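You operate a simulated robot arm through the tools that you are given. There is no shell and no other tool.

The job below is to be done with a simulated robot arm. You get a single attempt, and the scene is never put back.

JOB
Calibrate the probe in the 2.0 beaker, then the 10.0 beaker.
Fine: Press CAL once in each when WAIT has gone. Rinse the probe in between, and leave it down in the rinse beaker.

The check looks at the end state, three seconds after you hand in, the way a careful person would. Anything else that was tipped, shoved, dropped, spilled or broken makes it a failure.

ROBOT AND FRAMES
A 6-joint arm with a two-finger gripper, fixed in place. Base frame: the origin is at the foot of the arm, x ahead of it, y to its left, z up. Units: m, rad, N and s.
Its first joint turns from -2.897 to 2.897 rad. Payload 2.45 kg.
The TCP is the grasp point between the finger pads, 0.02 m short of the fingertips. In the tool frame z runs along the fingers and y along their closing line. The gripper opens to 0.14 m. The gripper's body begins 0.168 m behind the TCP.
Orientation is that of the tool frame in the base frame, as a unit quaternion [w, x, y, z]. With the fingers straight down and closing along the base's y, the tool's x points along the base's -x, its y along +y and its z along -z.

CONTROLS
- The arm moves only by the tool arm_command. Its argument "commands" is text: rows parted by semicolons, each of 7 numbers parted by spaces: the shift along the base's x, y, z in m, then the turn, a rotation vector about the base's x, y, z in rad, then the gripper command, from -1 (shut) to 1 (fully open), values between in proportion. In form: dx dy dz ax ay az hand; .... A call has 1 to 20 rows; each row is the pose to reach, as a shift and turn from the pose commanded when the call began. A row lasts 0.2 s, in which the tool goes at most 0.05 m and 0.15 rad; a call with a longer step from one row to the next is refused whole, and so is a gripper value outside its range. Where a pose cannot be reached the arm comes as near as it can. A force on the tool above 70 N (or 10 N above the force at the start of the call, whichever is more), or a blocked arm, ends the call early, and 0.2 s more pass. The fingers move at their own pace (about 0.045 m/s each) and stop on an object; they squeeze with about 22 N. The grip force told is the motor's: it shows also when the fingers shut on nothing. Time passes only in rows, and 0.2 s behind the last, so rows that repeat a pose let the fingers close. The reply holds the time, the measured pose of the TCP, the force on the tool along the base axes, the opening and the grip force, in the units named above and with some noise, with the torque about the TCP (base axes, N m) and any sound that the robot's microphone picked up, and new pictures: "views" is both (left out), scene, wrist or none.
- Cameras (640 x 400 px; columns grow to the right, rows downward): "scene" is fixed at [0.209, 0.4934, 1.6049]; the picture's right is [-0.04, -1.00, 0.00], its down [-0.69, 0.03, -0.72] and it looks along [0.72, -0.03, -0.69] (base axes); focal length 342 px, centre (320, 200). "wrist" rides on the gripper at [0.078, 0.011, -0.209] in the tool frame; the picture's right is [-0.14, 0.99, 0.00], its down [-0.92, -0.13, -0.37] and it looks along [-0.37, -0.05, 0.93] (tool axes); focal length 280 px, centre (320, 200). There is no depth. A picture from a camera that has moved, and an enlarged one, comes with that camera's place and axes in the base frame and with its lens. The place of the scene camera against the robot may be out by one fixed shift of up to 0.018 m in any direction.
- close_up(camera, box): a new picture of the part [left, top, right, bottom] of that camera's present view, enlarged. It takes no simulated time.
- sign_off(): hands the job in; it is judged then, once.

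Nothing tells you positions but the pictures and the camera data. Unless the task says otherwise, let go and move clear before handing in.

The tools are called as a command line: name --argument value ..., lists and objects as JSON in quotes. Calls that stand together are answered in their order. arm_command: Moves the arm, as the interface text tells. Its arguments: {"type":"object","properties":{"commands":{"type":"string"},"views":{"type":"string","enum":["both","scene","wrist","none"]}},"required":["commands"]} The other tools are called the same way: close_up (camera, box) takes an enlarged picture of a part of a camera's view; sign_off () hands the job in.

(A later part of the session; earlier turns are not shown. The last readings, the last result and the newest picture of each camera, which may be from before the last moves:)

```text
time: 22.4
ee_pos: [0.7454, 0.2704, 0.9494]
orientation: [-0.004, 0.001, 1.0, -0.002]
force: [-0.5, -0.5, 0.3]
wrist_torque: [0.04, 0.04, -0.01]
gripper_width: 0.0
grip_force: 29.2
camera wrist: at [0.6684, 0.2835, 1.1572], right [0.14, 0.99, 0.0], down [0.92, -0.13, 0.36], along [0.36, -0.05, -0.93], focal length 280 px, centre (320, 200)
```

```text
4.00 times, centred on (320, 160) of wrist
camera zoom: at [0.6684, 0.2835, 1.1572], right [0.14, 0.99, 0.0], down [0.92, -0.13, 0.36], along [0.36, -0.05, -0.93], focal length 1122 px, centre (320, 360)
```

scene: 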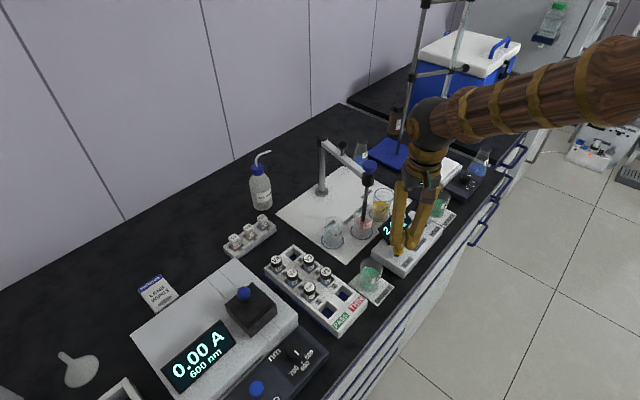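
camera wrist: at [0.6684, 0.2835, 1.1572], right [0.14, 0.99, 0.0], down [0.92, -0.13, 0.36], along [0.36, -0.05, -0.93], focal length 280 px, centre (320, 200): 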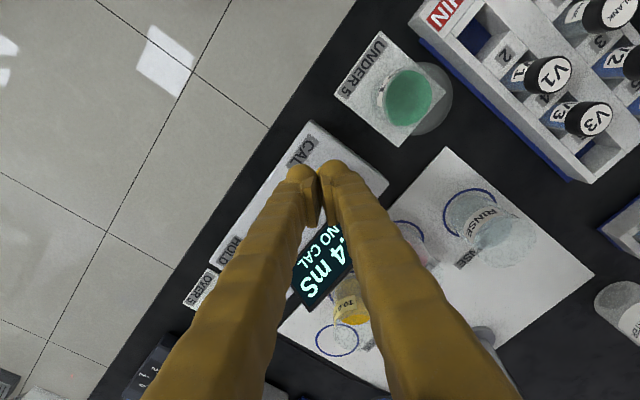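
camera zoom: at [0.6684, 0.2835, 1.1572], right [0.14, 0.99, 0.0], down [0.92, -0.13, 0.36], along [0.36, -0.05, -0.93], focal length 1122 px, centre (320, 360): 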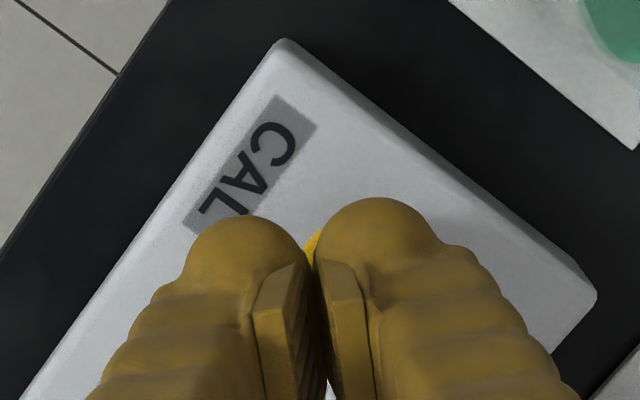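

Now the +y fingertip sits squarely over the CAL button. Pressing down in small steps.

arm_command --commands "0 0 -0.008 0 0 0 -1; 0 0 -0.014 0 0 0 -1; 0 0 -0.017 0 0 0 -1; 0 0 -0.019 0 0 0 -1" --views "scene"

close_up --camera "scene" --box '[360, 190, 430, 270]'

```text
time: 23.4
ee_pos: [0.7448, 0.2721, 0.9306]
orientation: [-0.003, 0.0, 1.0, -0.001]
force: [0.1, -0.2, -0.4]
wrist_torque: [-0.01, 0.02, 0.0]
gripper_width: 0.0001
grip_force: 29.6
```

scene: 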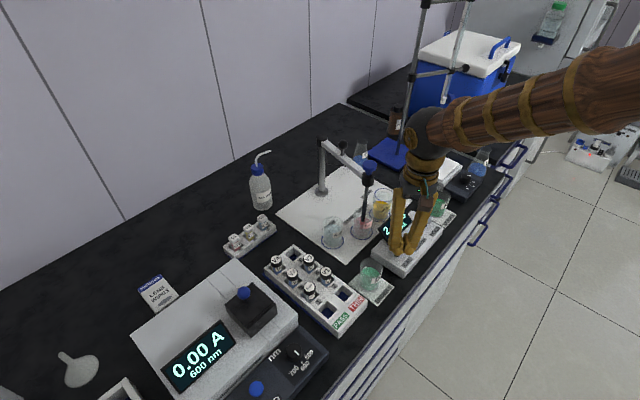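

```text
5.00 times, centred on (395, 230) of scene
camera zoom: at [0.209, 0.4934, 1.6049], right [-0.04, -1.0, 0.0], down [-0.69, 0.03, -0.72], along [0.72, -0.03, -0.69], focal length 1708 px, centre (-55, 50)
```

zoom: 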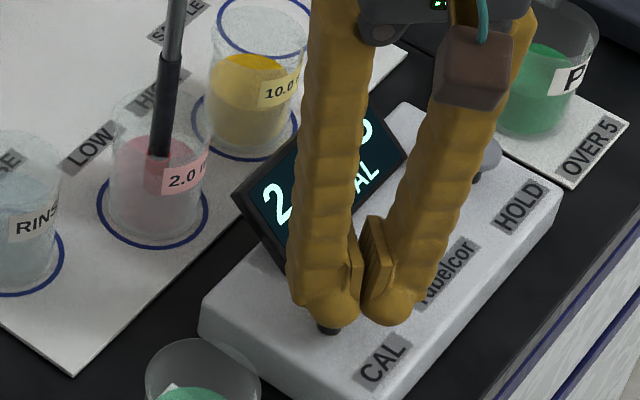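

Still no contact force; continuing down 2 mm at a time.

arm_command --commands "0 0 -0.0015 0 0 0 -1; 0 0 -0.003 0 0 0 -1; 0 0 -0.004 0 0 0 -1" --views "scene"

close_up --camera "scene" --box '[360, 190, 430, 270]'

```text
time: 24.2
ee_pos: [0.745, 0.2717, 0.9259]
orientation: [-0.003, 0.0, 1.0, -0.002]
force: [-0.1, 0.8, 0.9]
wrist_torque: [0.01, 0.0, 0.05]
gripper_width: 0.0001
grip_force: 29.4
```

scene: 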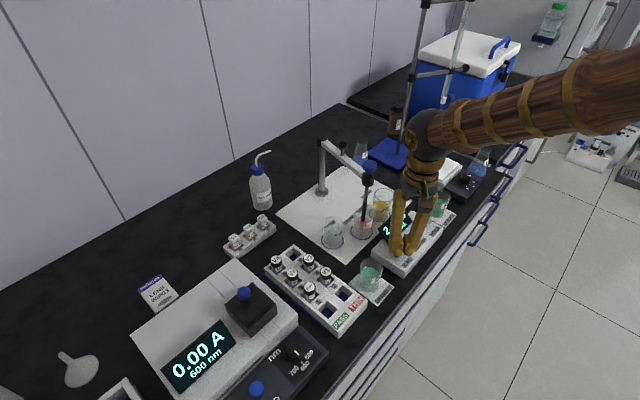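

```text
5.00 times, centred on (395, 230) of scene
camera zoom: at [0.209, 0.4934, 1.6049], right [-0.04, -1.0, 0.0], down [-0.69, 0.03, -0.72], along [0.72, -0.03, -0.69], focal length 1708 px, centre (-55, 50)
```

zoom: 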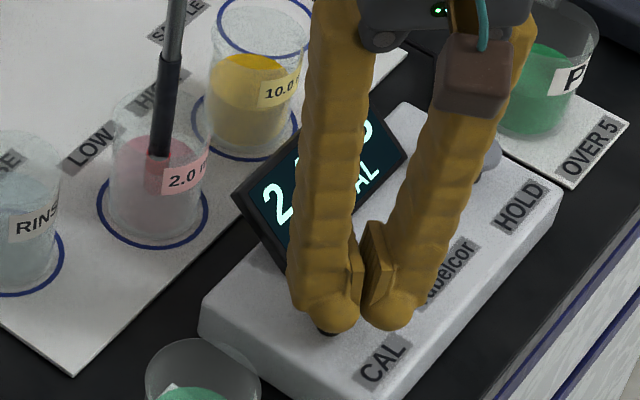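

arm_command --commands "0 0 -0.0015 0 0 0 -1; 0 0 -0.003 0 0 0 -1" --views "scene"

close_up --camera "scene" --box '[360, 190, 430, 270]'

```text
time: 24.8
ee_pos: [0.7447, 0.2713, 0.9226]
orientation: [-0.003, 0.0, 1.0, -0.002]
force: [-0.4, 0.0, 0.4]
wrist_torque: [-0.01, 0.0, -0.01]
gripper_width: 0.0
grip_force: 29.7
```

scene: 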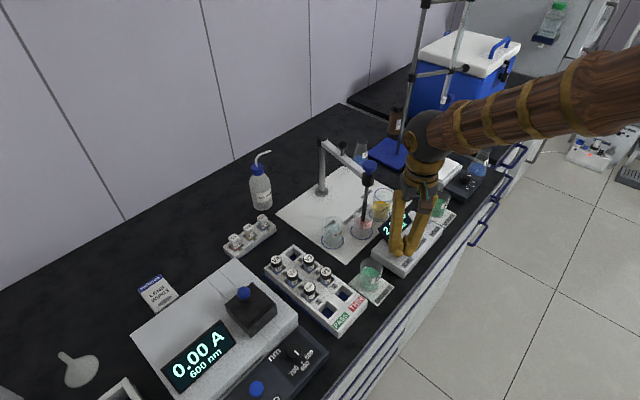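

```text
5.00 times, centred on (395, 230) of scene
camera zoom: at [0.209, 0.4934, 1.6049], right [-0.04, -1.0, 0.0], down [-0.69, 0.03, -0.72], along [0.72, -0.03, -0.69], focal length 1708 px, centre (-55, 50)
```

zoom: 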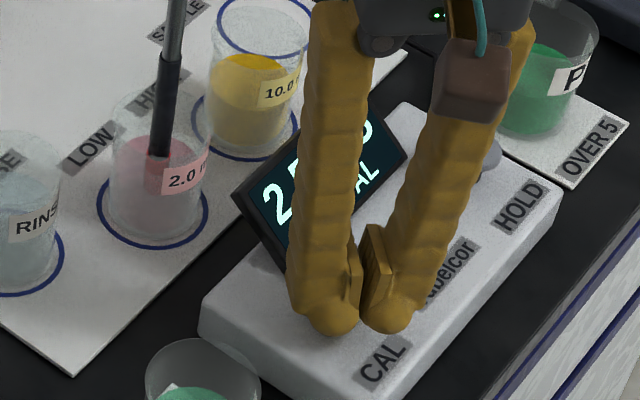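

No contact force yet even at tip z≈0.903, so I'll check from the wrist side where the button is.

close_up --camera "wrist" --box '[260, 110, 380, 210]'

close_up --camera "scene" --box '[380, 225, 420, 265]'

close_up --camera "wrist" --box '[270, 190, 390, 310]'

```text
4.00 times, centred on (320, 160) of wrist
camera zoom: at [0.6678, 0.2835, 1.1315], right [0.14, 0.99, 0.0], down [0.92, -0.13, 0.36], along [0.36, -0.05, -0.93], focal length 1122 px, centre (320, 360)
```

zoom: 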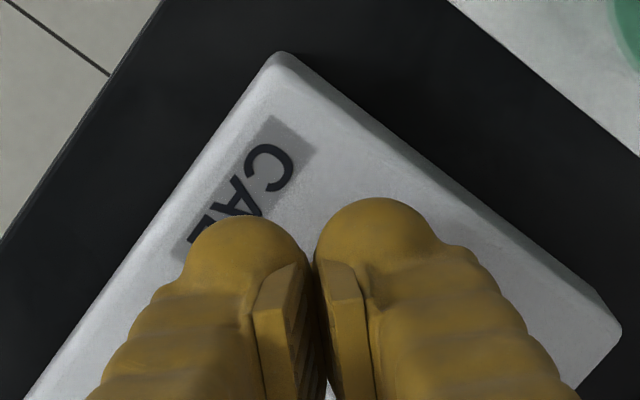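

```text
10.00 times, centred on (400, 245) of scene
camera zoom: at [0.209, 0.4934, 1.6049], right [-0.04, -1.0, 0.0], down [-0.69, 0.03, -0.72], along [0.72, -0.03, -0.69], focal length 3416 px, centre (-480, -250)
```

zoom: 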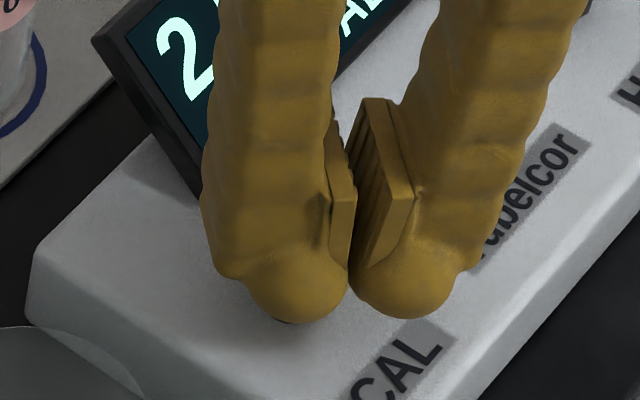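

```text
3.33 times, centred on (330, 250) of wrist
camera zoom: at [0.6678, 0.2835, 1.1315], right [0.14, 0.99, 0.0], down [0.92, -0.13, 0.36], along [0.36, -0.05, -0.93], focal length 935 px, centre (287, 33)
```

zoom: 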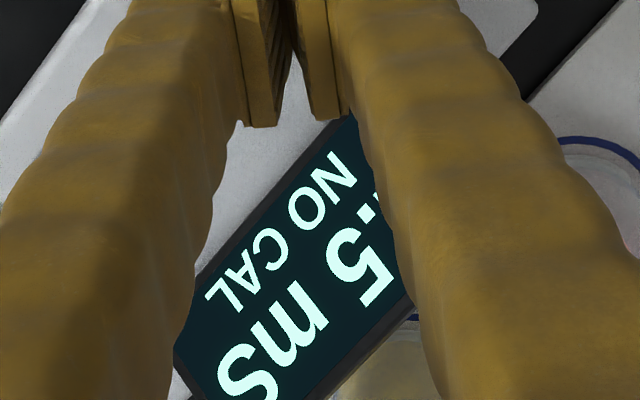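

The button is hidden under the +y fingertip and it's still NO CAL, so I keep going down gently watching the force.

arm_command --commands "0 0 -0.0015 0 0 0 -1; 0 0 -0.003 0 0 0 -1" --views "none"

close_up --camera "scene" --box '[360, 190, 430, 270]'

close_up --camera "wrist" --box '[270, 110, 390, 310]'

```text
time: 25.4
ee_pos: [0.7456, 0.2722, 0.921]
orientation: [-0.002, 0.001, 1.0, -0.002]
force: [0.9, -1.1, 2.5]
wrist_torque: [0.0, -0.01, -0.04]
gripper_width: 0.0
grip_force: 29.5
```

```text
5.00 times, centred on (395, 230) of scene
camera zoom: at [0.209, 0.4934, 1.6049], right [-0.04, -1.0, 0.0], down [-0.69, 0.03, -0.72], along [0.72, -0.03, -0.69], focal length 1708 px, centre (-55, 50)
```

zoom: 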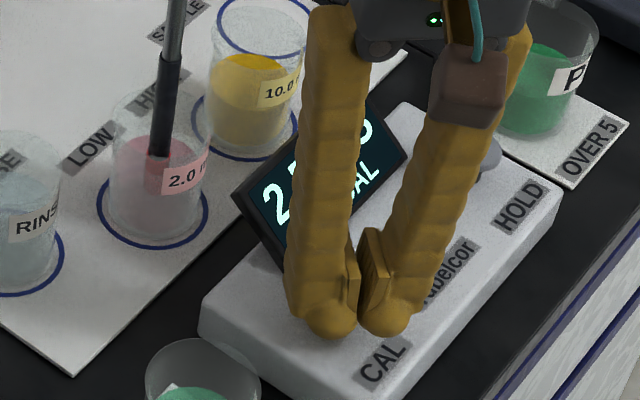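

```text
2.00 times, centred on (330, 210) of wrist
camera zoom: at [0.6679, 0.2841, 1.1286], right [0.14, 0.99, 0.0], down [0.92, -0.13, 0.36], along [0.36, -0.05, -0.93], focal length 561 px, centre (300, 180)
```

zoom: 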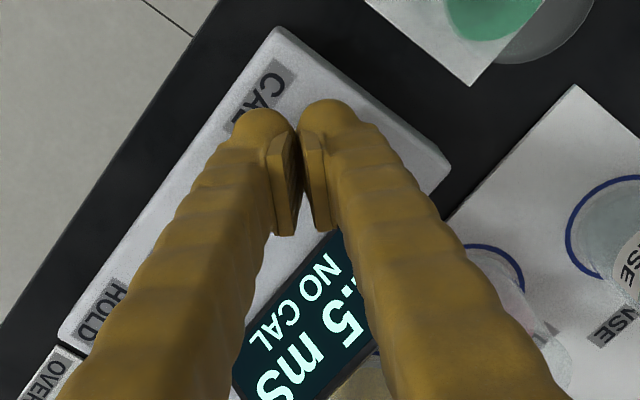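

First contact force (2.5 N). Pressing a little further.

arm_command --commands "0 0 -0.001 0 0 0 -1; 0 0 -0.002 0 0 0 -1" --views "none"

close_up --camera "wrist" --box '[270, 110, 390, 310]'

```text
time: 26.0
ee_pos: [0.7438, 0.2724, 0.9183]
orientation: [-0.003, 0.0, 1.0, -0.002]
force: [1.1, -1.8, 3.1]
wrist_torque: [0.0, 0.01, -0.02]
gripper_width: 0.0001
grip_force: 29.5
heard: click
```

```text
2.00 times, centred on (330, 210) of wrist
camera zoom: at [0.6676, 0.2843, 1.1264], right [0.14, 0.99, 0.0], down [0.92, -0.13, 0.36], along [0.36, -0.05, -0.93], focal length 561 px, centre (300, 180)
```

zoom: 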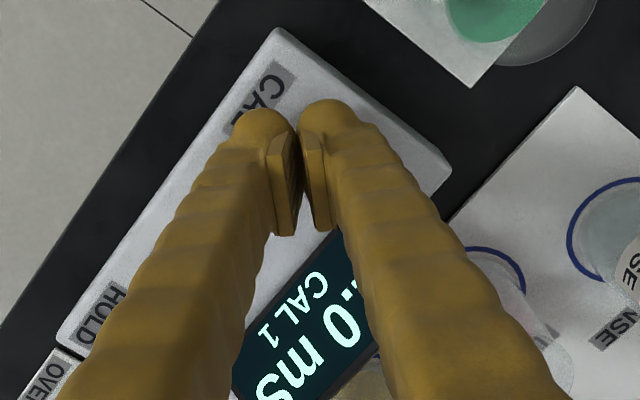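

Click heard and the display shows 2.0 mS CAL 1. Raising clear and returning above the knob with the gripper turned back.

arm_command --commands "0 0 0.01 0 0 0 -1; 0 0 0.05 0 0 0 -1; 0 0 0.1 0 0 0 -1; 0 0 0.15 0 0 0 -1; 0 0 0.2 0 0 0 -1; 0 0 0.25 0 0 0 -1; 0 0 0.29 0 0 0 -1; 0 0 0.322 0 0 0 -0.5; 0.03 0.02 0.322 0 0 0.11 0; 0.06 0.04 0.322 0 0 0.22 0; 0.09 0.065 0.322 0 0 0.34 0; 0.107 0.082 0.322 0 0 0.448 0; 0.107 0.082 0.322 0 0 0.448 0; 0.107 0.082 0.322 0 0 0.448 0"

close_up --camera "scene" --box '[310, 150, 450, 290]'

close_up --camera "wrist" --box '[200, 60, 440, 260]'

```text
time: 29.0
ee_pos: [0.8534, 0.3536, 1.2391]
orientation: [-0.003, -0.223, 0.975, -0.002]
force: [-0.3, 0.8, -0.1]
wrist_torque: [0.04, 0.01, -0.02]
gripper_width: 0.07
grip_force: 0.0
camera wrist: at [0.7787, 0.3314, 1.4485], right [-0.31, 0.95, 0.0], down [0.89, 0.29, 0.36], along [0.35, 0.11, -0.93], focal length 280 px, centre (320, 200)
```

scene: 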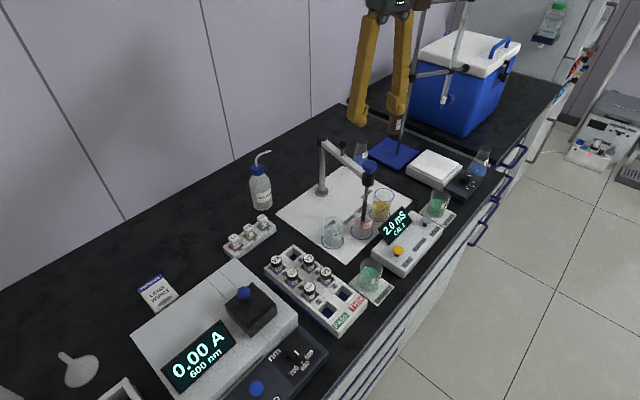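
wrist: 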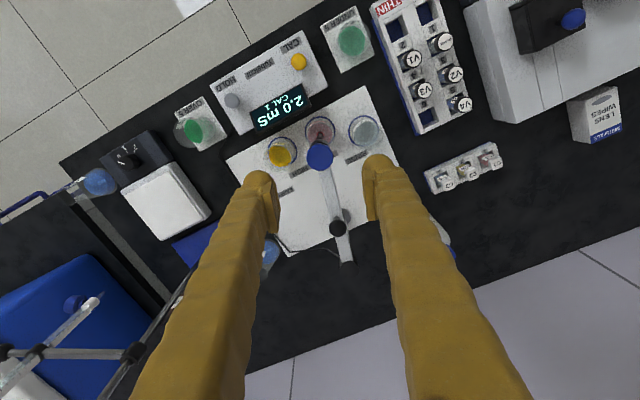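

```text
2.86 times, centred on (380, 220) of scene
camera zoom: at [0.209, 0.4934, 1.6049], right [-0.04, -1.0, 0.0], down [-0.69, 0.03, -0.72], along [0.72, -0.03, -0.69], focal length 976 px, centre (149, 143)
```

zoom: 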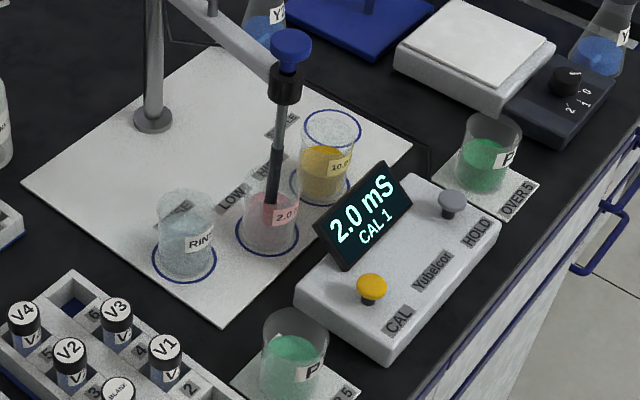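

```text
2.00 times, centred on (320, 160) of wrist
camera zoom: at [0.7787, 0.3314, 1.4485], right [-0.31, 0.95, 0.0], down [0.89, 0.29, 0.36], along [0.35, 0.11, -0.93], focal length 561 px, centre (320, 280)
```

zoom: 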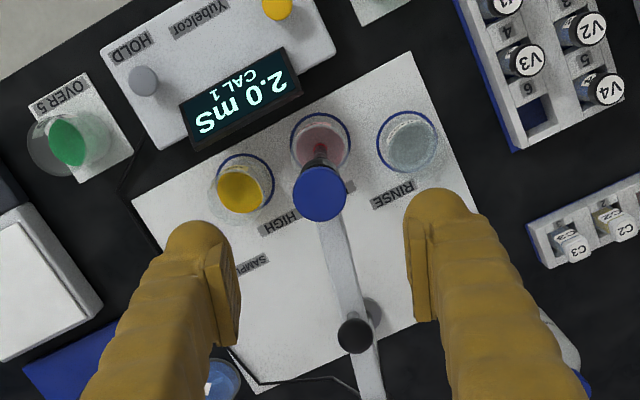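

The 2.0 calibration is in. Now descending to re-grip the knob.

arm_command --commands "0 0 -0.04 0 0 0 0; 0 0 -0.08 0 0 0 0; 0 0 -0.12 0 0 0 0; 0 0 -0.14 0 0 0 0; 0 0 -0.15 0 0 0 0; 0 0 -0.15 0 0 0 -1; 0 0 -0.15 0 0 0 -1; 0 0 -0.15 0 0 0 -1; 0 0 -0.15 0 0 0 -1; 0 0 -0.15 0 0 0 -1" --views "wrist"

```text
time: 31.2
ee_pos: [0.8511, 0.3551, 1.0893]
orientation: [-0.003, -0.222, 0.975, -0.003]
force: [-3.8, -3.8, -1.8]
wrist_torque: [0.02, 0.07, -0.16]
gripper_width: 0.0313
grip_force: 44.4
camera wrist: at [0.7766, 0.3324, 1.2977], right [-0.31, 0.95, 0.0], down [0.89, 0.29, 0.36], along [0.35, 0.11, -0.93], focal length 280 px, centre (320, 200)
```

wrist: 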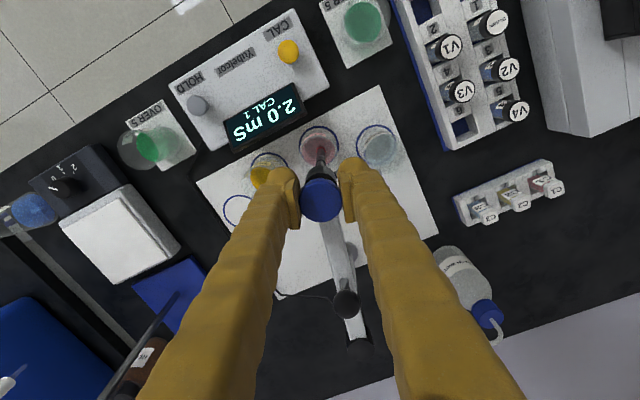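

Gripped. Lifting 73 mm and swinging back along the fitted arc to the rinse beaker.

arm_command --commands "0 0 0.015 0 0 0 -1; 0 0 0.03 0 0 0 -1; 0 0 0.045 0 0 0 -1; 0 0 0.06 0 0 0 -1; 0 0 0.073 0 0 0 -1; 0 0 0.073 0 0 0 -1; -0.0046 0.0077 0.073 0 0 -0.045 -1; -0.0089 0.0157 0.073 0 0 -0.09 -1; -0.0127 0.0238 0.073 0 0 -0.135 -1; -0.0162 0.0321 0.073 0 0 -0.18 -1" --views "none"

```text
time: 33.4
ee_pos: [0.8358, 0.3863, 1.1621]
orientation: [-0.003, -0.133, 0.991, -0.002]
force: [9.2, 4.1, 0.6]
wrist_torque: [-0.02, 0.05, 0.12]
gripper_width: 0.031
grip_force: 44.9
```

arm_command --commands "-0.003 0.0086 0 0 0 -0.045 -1; -0.0056 0.0173 0 0 0 -0.09 -1; -0.0079 0.026 0 0 0 -0.135 -1; -0.0099 0.0348 0 0 0 -0.179 -1; -0.0114 0.0437 0 0 0 -0.223 -1; -0.0126 0.0526 0 0 0 -0.268 -1; -0.0126 0.0526 0 0 0 -0.268 -1"

close_up --camera "scene" --box '[300, 140, 400, 260]'

close_up --camera "wrist" --box '[230, 90, 430, 230]'

```text
time: 35.0
ee_pos: [0.8225, 0.4383, 1.163]
orientation: [-0.003, 0.001, 1.0, -0.002]
force: [4.6, -2.3, -2.0]
wrist_torque: [0.03, 0.03, -0.53]
gripper_width: 0.031
grip_force: 44.9
camera wrist: at [0.7457, 0.4511, 1.3714], right [0.14, 0.99, 0.0], down [0.92, -0.13, 0.36], along [0.36, -0.05, -0.93], focal length 280 px, centre (320, 200)
```

scene: 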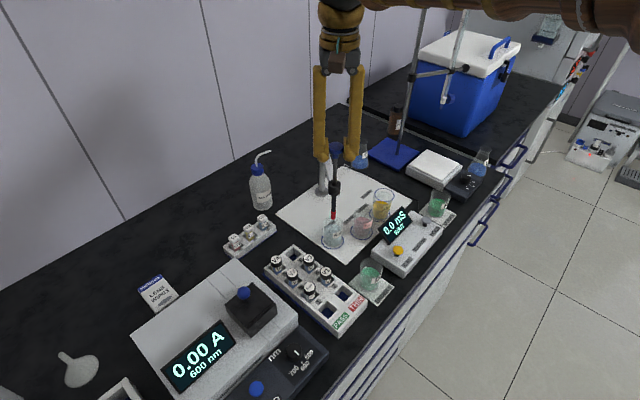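
wrist: 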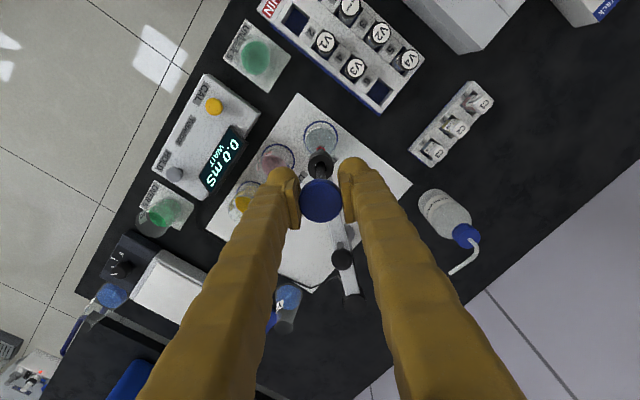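

```text
3.33 times, centred on (350, 200) of scene
camera zoom: at [0.209, 0.4934, 1.6049], right [-0.04, -1.0, 0.0], down [-0.69, 0.03, -0.72], along [0.72, -0.03, -0.69], focal length 1139 px, centre (220, 200)
```

zoom: 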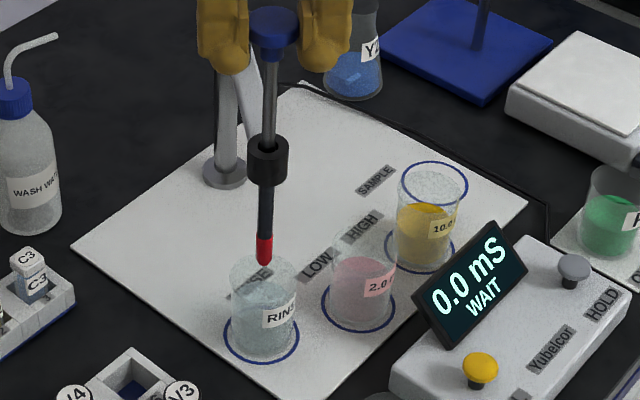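

```text
2.86 times, centred on (330, 160) of wrist
camera zoom: at [0.7457, 0.4511, 1.3714], right [0.14, 0.99, 0.0], down [0.92, -0.13, 0.36], along [0.36, -0.05, -0.93], focal length 801 px, centre (291, 314)
```

zoom: 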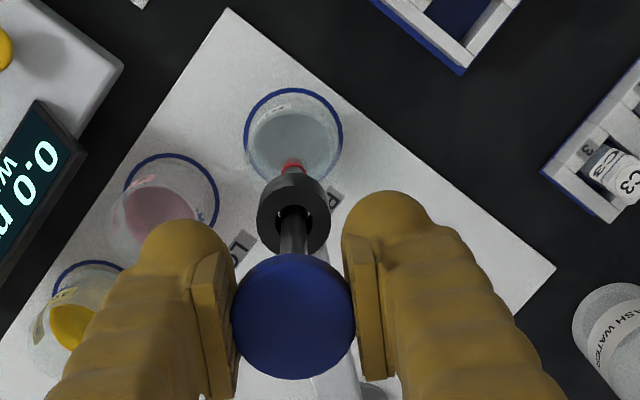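

Probe tip is tinted red from the 2.0 buffer and is now right above the rinse beaker. Dipping it, holding, then checking the colour.

arm_command --commands "0 0.001 -0.01 0 0 0 -1; 0 0.001 -0.02 0 0 0 -1; 0 0.001 -0.03 0 0 0 -1; 0 0.001 -0.04 0 0 0 -1; 0 0.001 -0.05 0 0 0 -1; 0 0.001 -0.06 0 0 0 -1; 0 0.001 -0.07 0 0 0 -1; 0 0.001 -0.073 0 0 0 -1; 0 0.001 -0.073 0 0 0 -1; 0 0.001 -0.073 0 0 0 -1; 0 0.001 -0.073 0 0 0 -1; 0 0.001 -0.073 0 0 0 -1; 0 0.001 -0.073 0 0 0 -1; 0 0.001 -0.073 0 0 0 -1; 0 0.001 -0.073 0 0 0 -1; 0 0.001 -0.073 0 0 0 -1; 0 0.001 -0.073 0 0 0 -1; 0 0.001 -0.073 0 0 0 -1" --views "none"

close_up --camera "scene" --box '[310, 170, 430, 270]'

```text
time: 38.8
ee_pos: [0.8219, 0.4408, 1.0903]
orientation: [-0.003, 0.001, 1.0, -0.003]
force: [38.5, 2.3, -0.7]
wrist_torque: [0.06, 0.08, -0.14]
gripper_width: 0.0311
grip_force: 45.1
```

```text
4.00 times, centred on (370, 220) of scene
camera zoom: at [0.209, 0.4934, 1.6049], right [-0.04, -1.0, 0.0], down [-0.69, 0.03, -0.72], along [0.72, -0.03, -0.69], focal length 1366 px, centre (120, 120)
```

zoom: 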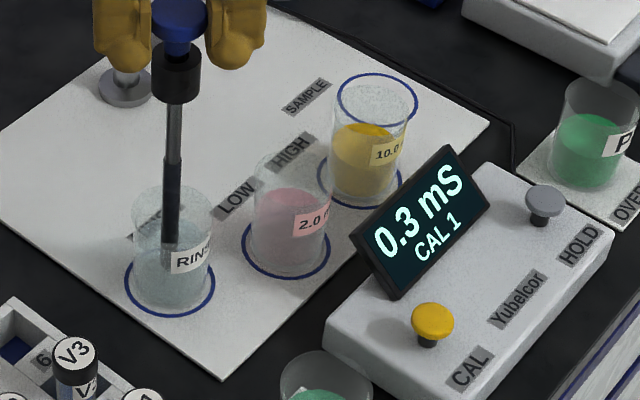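

The tip looks clean again and the meter reads 0.3 mS CAL 1. Lifting to confirm the tip colour.

arm_command --commands "0.001 0 0.012 0 0 0 -1; 0.001 0 0.027 0 0 0 -1; 0.001 0 0.042 0 0 0 -1; 0.001 0 0.057 0 0 0 -1; 0.001 0 0.068 0 0 0 -1; 0.001 0 0.073 0 0 0 -1" --views "none"

close_up --camera "scene" --box '[300, 140, 420, 260]'

close_up --camera "wrist" --box '[230, 90, 430, 230]'

```text
time: 40.2
ee_pos: [0.8222, 0.44, 1.1632]
orientation: [-0.003, 0.0, 1.0, -0.001]
force: [-28.9, -6.3, 0.3]
wrist_torque: [0.03, 0.14, -0.3]
gripper_width: 0.0308
grip_force: 45.2
```

```text
3.33 times, centred on (360, 200) of scene
camera zoom: at [0.209, 0.4934, 1.6049], right [-0.04, -1.0, 0.0], down [-0.69, 0.03, -0.72], along [0.72, -0.03, -0.69], focal length 1139 px, centre (187, 200)
```

zoom: 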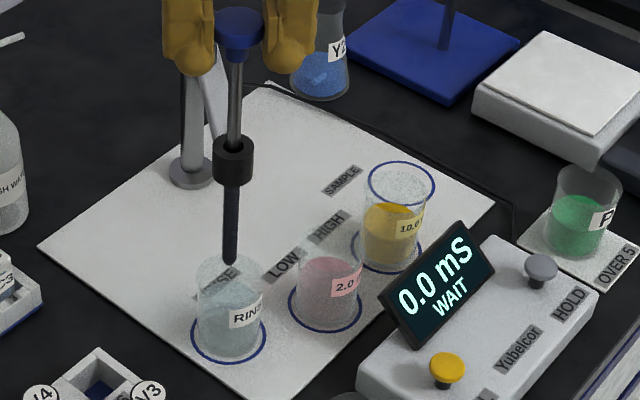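

```text
2.86 times, centred on (330, 160) of wrist
camera zoom: at [0.7453, 0.4521, 1.3709], right [0.14, 0.99, 0.0], down [0.92, -0.13, 0.36], along [0.36, -0.05, -0.93], focal length 801 px, centre (291, 314)
```

zoom: 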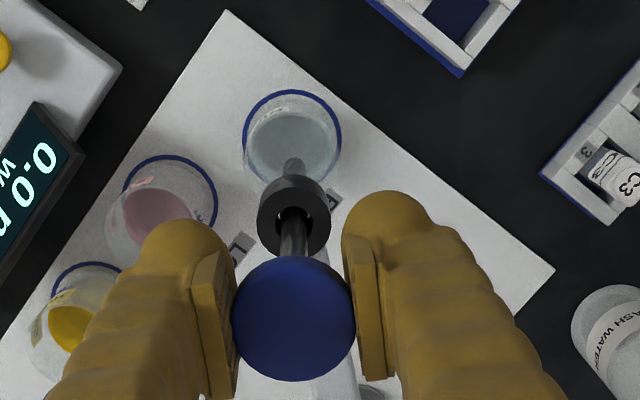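

Tip clean. Swinging over toward the HIGH (10.0) beaker, first half.

arm_command --commands "-0.0008 -0.002 0 0 0 0.01 -1; 0.0004 -0.0098 0 0 0 0.046 -1; 0.0017 -0.0187 0 0 0 0.0925 -1; 0.0036 -0.0275 0 0 0 0.139 -1; 0.0059 -0.0362 0 0 0 0.185 -1; 0.0087 -0.0449 0 0 0 0.232 -1; 0.0118 -0.0535 0 0 0 0.279 -1; 0.0153 -0.0618 0 0 0 0.325 -1; 0.0192 -0.0699 0 0 0 0.372 -1; 0.0235 -0.078 0 0 0 0.419 -1; 0.0282 -0.0858 0 0 0 0.466 -1" --views "none"

```text
time: 42.6
ee_pos: [0.8522, 0.3527, 1.1628]
orientation: [-0.002, -0.231, 0.973, -0.003]
force: [-14.5, -13.0, 0.5]
wrist_torque: [0.3, -0.45, -0.53]
gripper_width: 0.0311
grip_force: 45.1
```

arm_command --commands "0.0045 -0.0081 0 0 0 0.046 -1; 0.0099 -0.0154 0 0 0 0.093 -1; 0.0157 -0.0226 0 0 0 0.14 -1; 0.0218 -0.0294 0 0 0 0.187 -1; 0.0282 -0.036 0 0 0 0.233 -1" --views "none"

```text
time: 43.8
ee_pos: [0.8807, 0.3185, 1.1626]
orientation: [-0.003, -0.343, 0.939, -0.003]
force: [-14.0, -14.2, -1.0]
wrist_torque: [-0.13, 0.28, -0.1]
gripper_width: 0.0309
grip_force: 44.8
```

arm_command --commands "0.0065 -0.0066 0 0 0 0.047 -1; 0.0135 -0.0126 0 0 0 0.094 -1; 0.0205 -0.018 0 0 0 0.139 -1; 0.0281 -0.0232 0 0 0 0.187 -1; 0.0358 -0.0281 0 0 0 0.234 -1; 0.0358 -0.0281 0 0 0 0.234 -1"

close_up --camera "scene" --box '[320, 150, 430, 260]'

close_up --camera "wrist" --box '[230, 90, 430, 230]'

```text
time: 45.2
ee_pos: [0.9165, 0.2899, 1.1625]
orientation: [-0.001, -0.449, 0.893, -0.003]
force: [-17.5, -31.9, 0.0]
wrist_torque: [0.0, 0.08, -0.31]
gripper_width: 0.0312
grip_force: 45.5
camera wrist: at [0.8611, 0.2341, 1.3713], right [-0.71, 0.7, 0.0], down [0.65, 0.67, 0.36], along [0.26, 0.26, -0.93], focal length 280 px, centre (320, 200)
```

scene: 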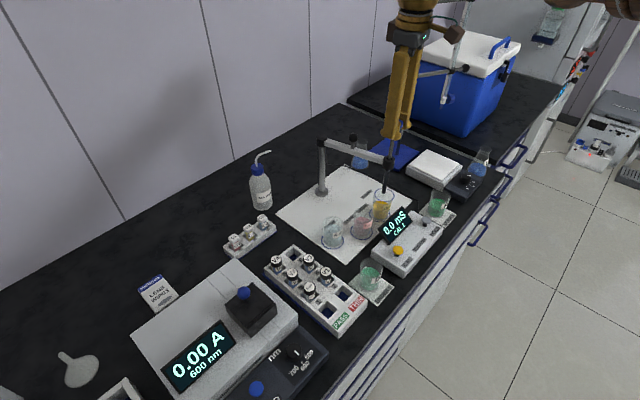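
wrist: 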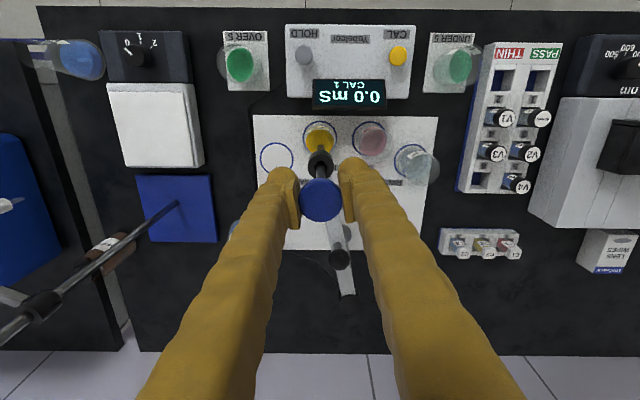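

```text
3.64 times, centred on (375, 205) of scene
camera zoom: at [0.209, 0.4934, 1.6049], right [-0.04, -1.0, 0.0], down [-0.69, 0.03, -0.72], along [0.72, -0.03, -0.69], focal length 1242 px, centre (120, 182)
```

zoom: 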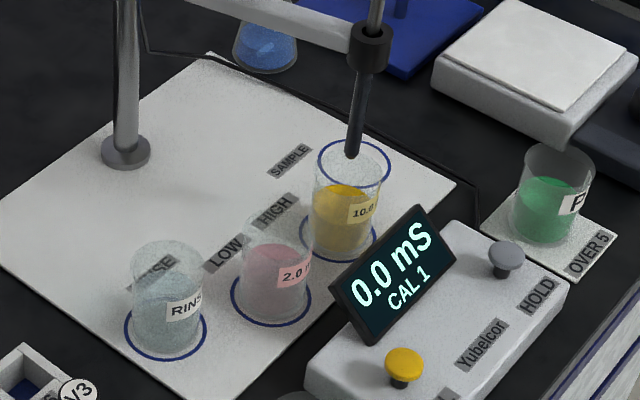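

```text
2.86 times, centred on (330, 160) of wrist
camera zoom: at [0.8611, 0.2341, 1.3713], right [-0.71, 0.7, 0.0], down [0.65, 0.67, 0.36], along [0.26, 0.26, -0.93], focal length 801 px, centre (291, 314)
```

zoom: 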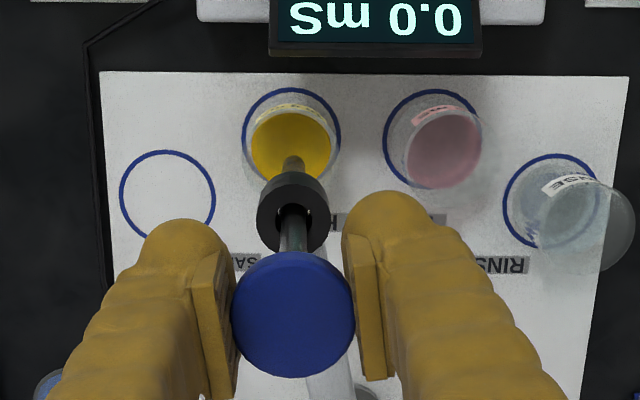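

The probe is centred over the 10.0 beaker. Lowering, easing slightly outward to relieve radial force.

arm_command --commands "-0.0005 -0.001 -0.01 0 0 0 -1; -0.0005 -0.001 -0.02 0 0 0 -1; -0.0005 -0.001 -0.03 0 0 0 -1; -0.0005 -0.001 -0.04 0 0 0 -1; -0.0005 -0.001 -0.05 0 0 0 -1; -0.0005 -0.001 -0.06 0 0 0 -1; -0.0005 -0.001 -0.07 0 0 0 -1; -0.0005 -0.001 -0.073 0 0 0 -1; -0.0005 -0.001 -0.073 0 0 0 -1"

close_up --camera "scene" --box '[320, 150, 430, 260]'

```text
time: 47.2
ee_pos: [0.9153, 0.2883, 1.089]
orientation: [-0.002, -0.45, 0.893, -0.003]
force: [4.3, 6.4, -1.0]
wrist_torque: [-0.03, 0.06, 0.09]
gripper_width: 0.0311
grip_force: 45.1
camera wrist: at [0.8605, 0.2344, 1.2974], right [-0.71, 0.7, 0.0], down [0.65, 0.67, 0.36], along [0.26, 0.26, -0.93], focal length 280 px, centre (320, 200)
```

scene: 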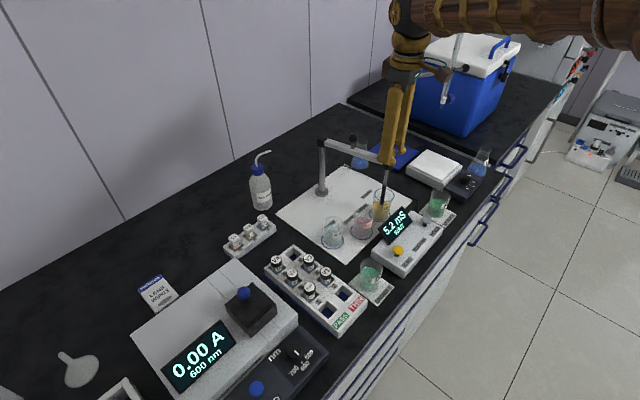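
wrist: 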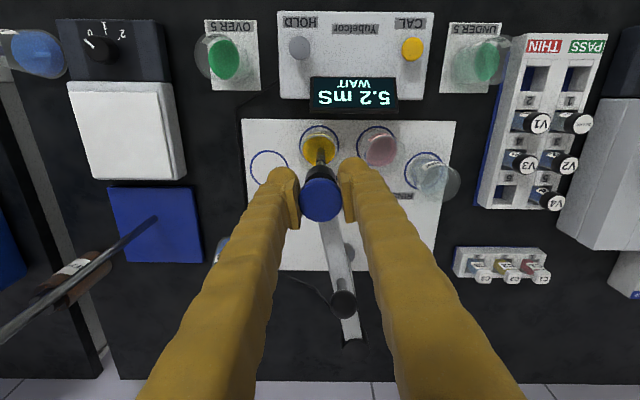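

```text
3.64 times, centred on (375, 205) of scene
camera zoom: at [0.209, 0.4934, 1.6049], right [-0.04, -1.0, 0.0], down [-0.69, 0.03, -0.72], along [0.72, -0.03, -0.69], focal length 1242 px, centre (120, 182)
```

zoom: 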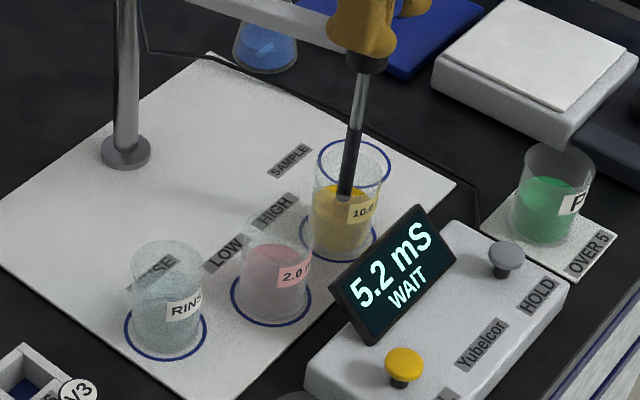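

Probe is in the 10.0 beaker, 5.2 mS WAIT and rising. Releasing, raising, and going back above CAL with the same pose as before.

arm_command --commands "0 0 0 0 0 0 0.2; 0 0 0 0 0 0 0.2; 0 0 0 0 0 0 0.2; 0 0 0 0 0 0 0.2; 0 0 0.03 0 0 0 0.2; 0 0 0.07 0 0 0 0.2; 0 0 0.11 0 0 0 0.2; 0 0 0.15 0 0 0 0.2; -0.024 -0.002 0.15 0 0 -0.13 -0.5; -0.048 -0.005 0.15 0 0 -0.26 -1; -0.072 -0.007 0.15 0 0 -0.39 -1; -0.097 -0.01 0.15 0 0 -0.52 -1; -0.122 -0.012 0.15 0 0 -0.66 -1; -0.147 -0.0145 0.15 0 0 -0.8 -1; -0.1709 -0.0168 0.15 0 0 -0.933 -1; -0.1709 -0.0168 0.15 0 0 -0.933 -1; -0.1709 -0.0168 0.15 0 0 -0.933 -1"

close_up --camera "scene" --box '[320, 150, 440, 270]'

```text
time: 50.8
ee_pos: [0.7435, 0.2716, 1.2398]
orientation: [-0.004, 0.0, 1.0, -0.001]
force: [0.4, -0.1, 0.1]
wrist_torque: [-0.01, -0.04, 0.01]
gripper_width: 0.0
grip_force: 21.9
camera wrist: at [0.6671, 0.2833, 1.4489], right [0.14, 0.99, 0.0], down [0.92, -0.13, 0.36], along [0.36, -0.05, -0.93], focal length 280 px, centre (320, 200)
```

scene: 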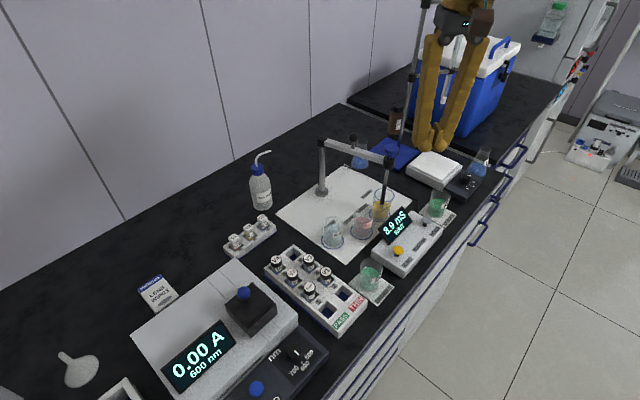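
wrist: 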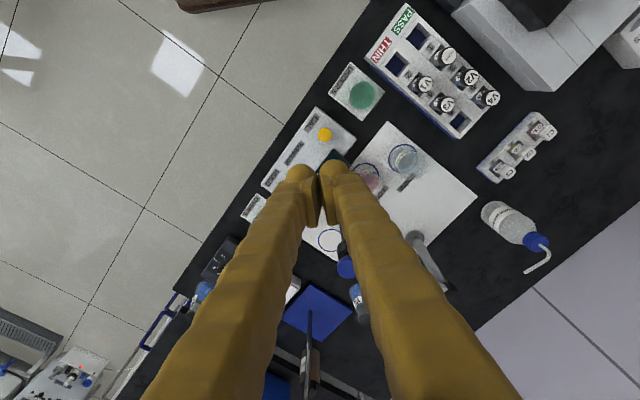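

```text
3.33 times, centred on (380, 210) of scene
camera zoom: at [0.209, 0.4934, 1.6049], right [-0.04, -1.0, 0.0], down [-0.69, 0.03, -0.72], along [0.72, -0.03, -0.69], focal length 1139 px, centre (120, 167)
```

zoom: 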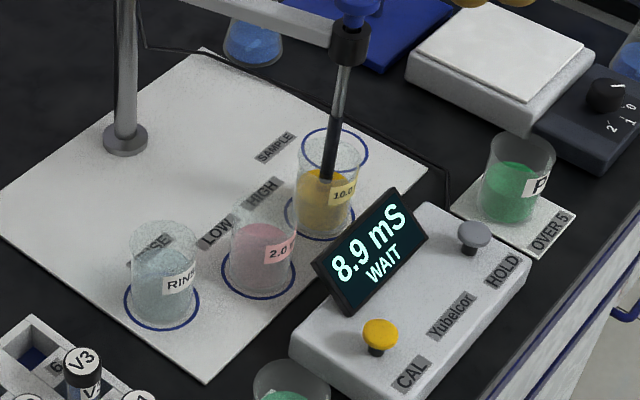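

8.9 mS, still WAIT. Descending to hover above CAL while it settles.

arm_command --commands "0 0 -0.04 0 0 0 -1; 0 0 -0.08 0 0 0 -1; 0 0 -0.12 0 0 0 -1; 0 0 -0.16 0 0 0 -1; 0 0 -0.2 0 0 0 -1; 0 0 -0.24 0 0 0 -1; 0 0 -0.27 0 0 0 -1; 0 0 -0.29 0 0 0 -1; 0 0 -0.29 0 0 0 -1; 0 0 -0.29 0 0 0 -1; 0 0 -0.29 0 0 0 -1"

close_up --camera "scene" --box '[360, 190, 430, 270]'

close_up --camera "wrist" --box '[270, 110, 390, 310]'

```text
time: 53.2
ee_pos: [0.7449, 0.2702, 0.9487]
orientation: [-0.002, 0.0, 1.0, -0.001]
force: [-0.5, -0.2, -0.4]
wrist_torque: [-0.03, 0.0, 0.0]
gripper_width: 0.0002
grip_force: 22.1
camera wrist: at [0.6685, 0.2836, 1.1574], right [0.14, 0.99, 0.0], down [0.92, -0.13, 0.36], along [0.36, -0.05, -0.93], focal length 280 px, centre (320, 200)
```

scene: 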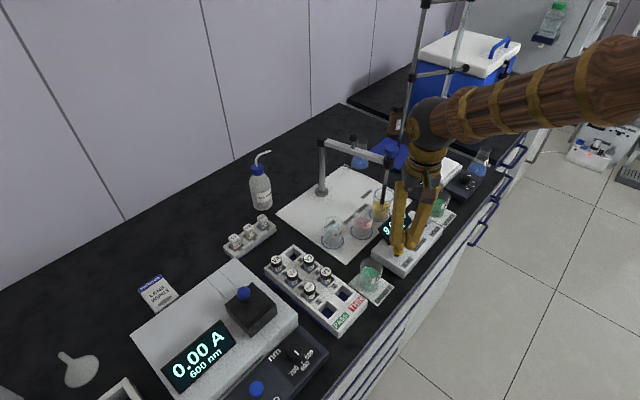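
wrist: 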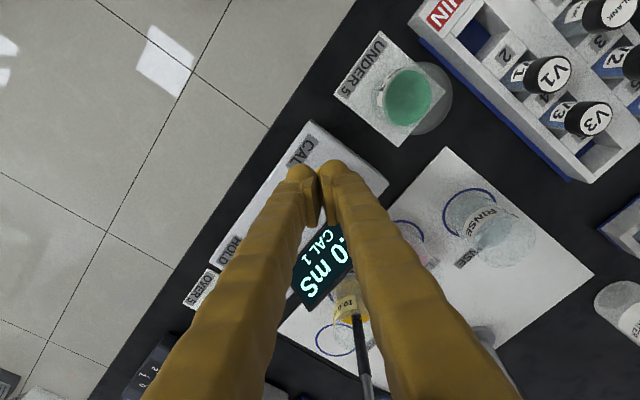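

```text
5.00 times, centred on (395, 230) of scene
camera zoom: at [0.209, 0.4934, 1.6049], right [-0.04, -1.0, 0.0], down [-0.69, 0.03, -0.72], along [0.72, -0.03, -0.69], focal length 1708 px, centre (-55, 50)
```

zoom: 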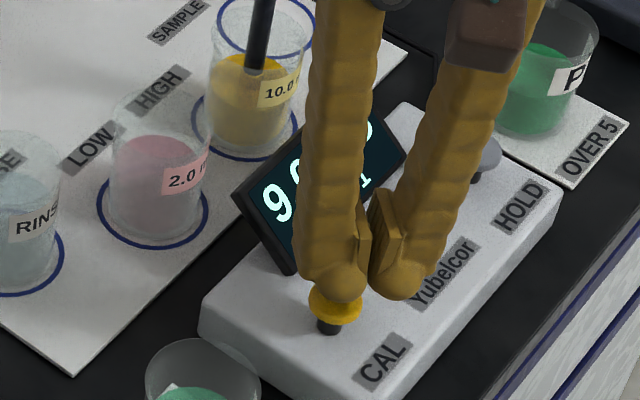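

```text
2.00 times, centred on (330, 210) of wrist
camera zoom: at [0.6685, 0.2836, 1.1574], right [0.14, 0.99, 0.0], down [0.92, -0.13, 0.36], along [0.36, -0.05, -0.93], focal length 561 px, centre (300, 180)
```

zoom: 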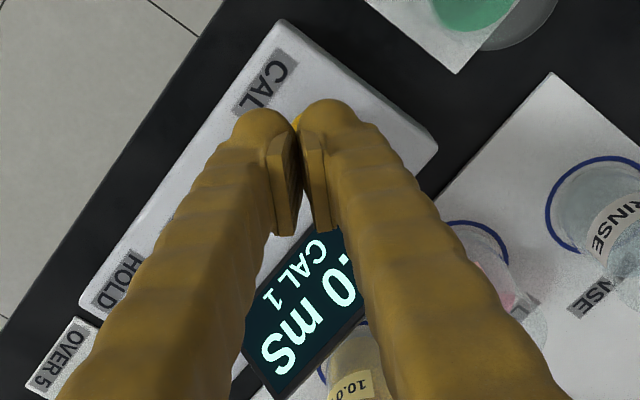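

WAIT is gone (9.0 mS, CAL 1). Pressing CAL with the same stroke as before.

arm_command --commands "0 0 -0.01 0 0 0 -1; 0 0 -0.02 0 0 0 -1; 0 0 -0.026 0 0 0 -1; 0 0 -0.029 0 0 0 -1; 0 0 -0.0305 0 0 0 -1; 0 0 -0.032 0 0 0 -1" --views "none"

close_up --camera "wrist" --box '[270, 110, 390, 310]'

```text
time: 54.6
ee_pos: [0.7443, 0.2721, 0.9187]
orientation: [-0.003, 0.0, 1.0, -0.002]
force: [0.2, 1.2, 3.3]
wrist_torque: [0.05, -0.02, 0.02]
gripper_width: 0.0
grip_force: 21.4
heard: click
```

```text
2.00 times, centred on (330, 210) of wrist
camera zoom: at [0.6677, 0.2832, 1.1261], right [0.14, 0.99, 0.0], down [0.92, -0.13, 0.36], along [0.36, -0.05, -0.93], focal length 561 px, centre (300, 180)
```

zoom: 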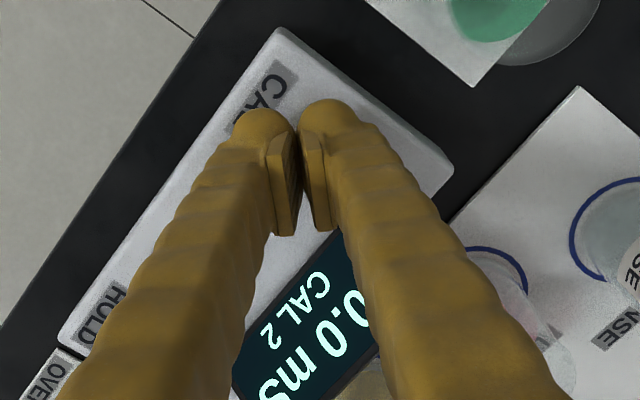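

CAL 2 at 10.0 mS. Raising and returning above the knob at the HIGH position.

arm_command --commands "0 0 0.01 0 0 0 -1; 0 0 0.05 0 0 0 -1; 0 0 0.1 0 0 0 -1; 0 0 0.15 0 0 0 -1; 0 0 0.2 0 0 0 -1; 0 0 0.25 0 0 0 -1; 0 0 0.29 0 0 0 -1; 0 0 0.322 0 0 0 -0.5; 0.024 0.002 0.322 0 0 0.13 0; 0.048 0.005 0.322 0 0 0.26 0; 0.072 0.007 0.322 0 0 0.39 0; 0.097 0.01 0.322 0 0 0.52 0; 0.122 0.012 0.322 0 0 0.66 0; 0.147 0.0145 0.322 0 0 0.8 0; 0.1709 0.0168 0.322 0 0 0.933 0; 0.1709 0.0168 0.322 0 0 0.933 0"

close_up --camera "wrist" --box '[200, 60, 440, 260]'

```text
time: 58.0
ee_pos: [0.9132, 0.2896, 1.2389]
orientation: [-0.003, -0.45, 0.893, -0.003]
force: [0.3, 0.2, -0.2]
wrist_torque: [0.02, 0.0, 0.0]
gripper_width: 0.0699
grip_force: 0.0
camera wrist: at [0.8591, 0.2334, 1.448], right [-0.71, 0.7, 0.0], down [0.65, 0.67, 0.36], along [0.26, 0.26, -0.93], focal length 280 px, centre (320, 200)
```

scene: 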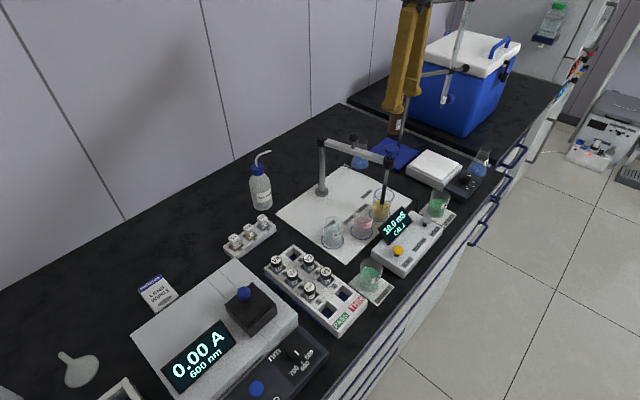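
wrist: 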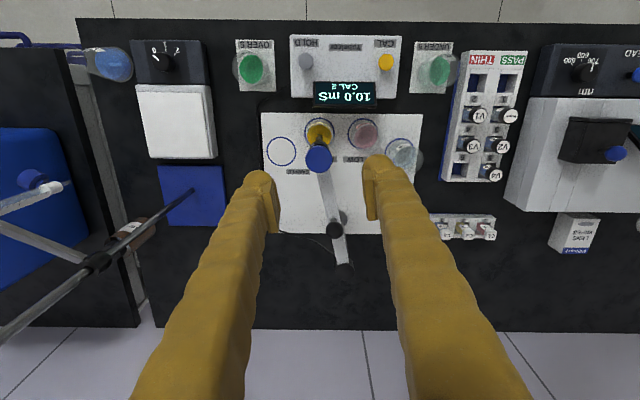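

```text
2.00 times, centred on (320, 160) of wrist
camera zoom: at [0.8591, 0.2334, 1.448], right [-0.71, 0.7, 0.0], down [0.65, 0.67, 0.36], along [0.26, 0.26, -0.93], focal length 561 px, centre (320, 280)
```

zoom: 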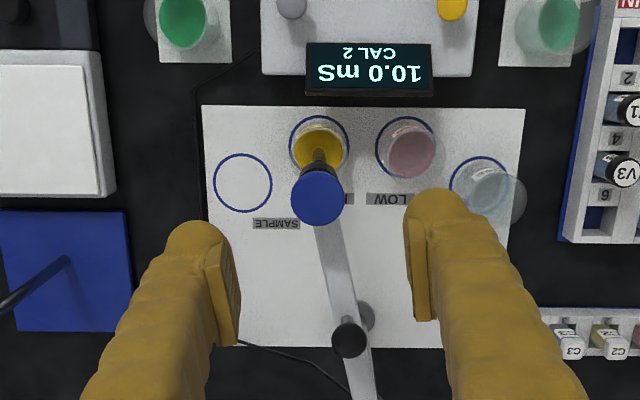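

Both calibrations are stored (10.0 mS, CAL 2). Re-gripping the knob to take the probe back to rinse.

arm_command --commands "0 0 -0.04 0 0 0 0; 0 0 -0.08 0 0 0 0; 0 0 -0.12 0 0 0 0; 0 0 -0.14 0 0 0 0; 0 0 -0.15 0 0 0 0; 0 0 -0.15 0 0 0 -1; 0 0 -0.15 0 0 0 -1; 0 0 -0.15 0 0 0 -1; 0 0 -0.15 0 0 0 -1; 0 0 -0.15 0 0 0 -1" --views "wrist"

```text
time: 60.2
ee_pos: [0.9158, 0.2885, 1.0896]
orientation: [-0.002, -0.45, 0.893, -0.004]
force: [-0.4, -3.9, -1.2]
wrist_torque: [-0.01, 0.04, -0.12]
gripper_width: 0.0312
grip_force: 45.4
camera wrist: at [0.8603, 0.2341, 1.2975], right [-0.71, 0.7, 0.0], down [0.65, 0.67, 0.36], along [0.26, 0.26, -0.93], focal length 280 px, centre (320, 200)
```

wrist: 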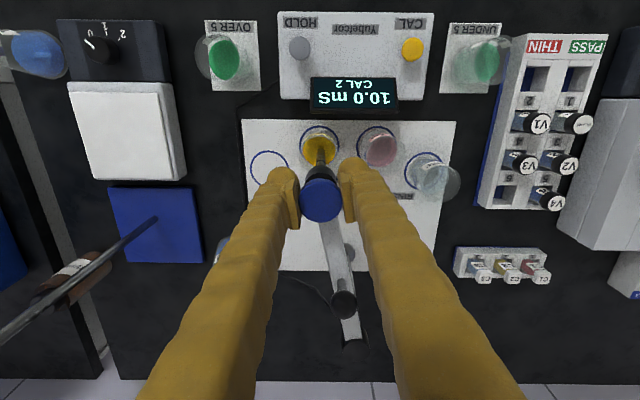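

arm_command --commands "0 0 0.015 0 0 0 -1; 0 0 0.03 0 0 0 -1; 0 0 0.045 0 0 0 -1; 0 0 0.06 0 0 0 -1; 0 0 0.073 0 0 0 -1; 0 0 0.073 0 0 0 -1; -0.0074 0.0055 0.073 0 0 -0.047 -1; -0.0149 0.0108 0.073 0 0 -0.094 -1; -0.0219 0.0163 0.073 0 0 -0.139 -1; -0.0289 0.0223 0.073 0 0 -0.187 -1; -0.0356 0.0287 0.073 0 0 -0.234 -1" --views "scene"

```text
time: 62.6
ee_pos: [0.8796, 0.317, 1.163]
orientation: [-0.002, -0.342, 0.94, -0.003]
force: [1.8, -0.3, 0.3]
wrist_torque: [-0.07, 0.1, -0.19]
gripper_width: 0.0311
grip_force: 44.5
```

scene: 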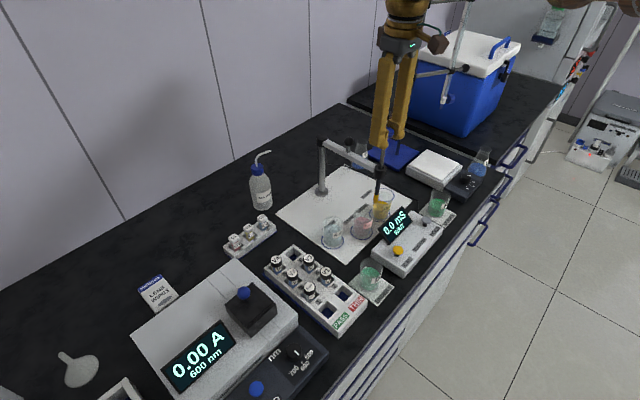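

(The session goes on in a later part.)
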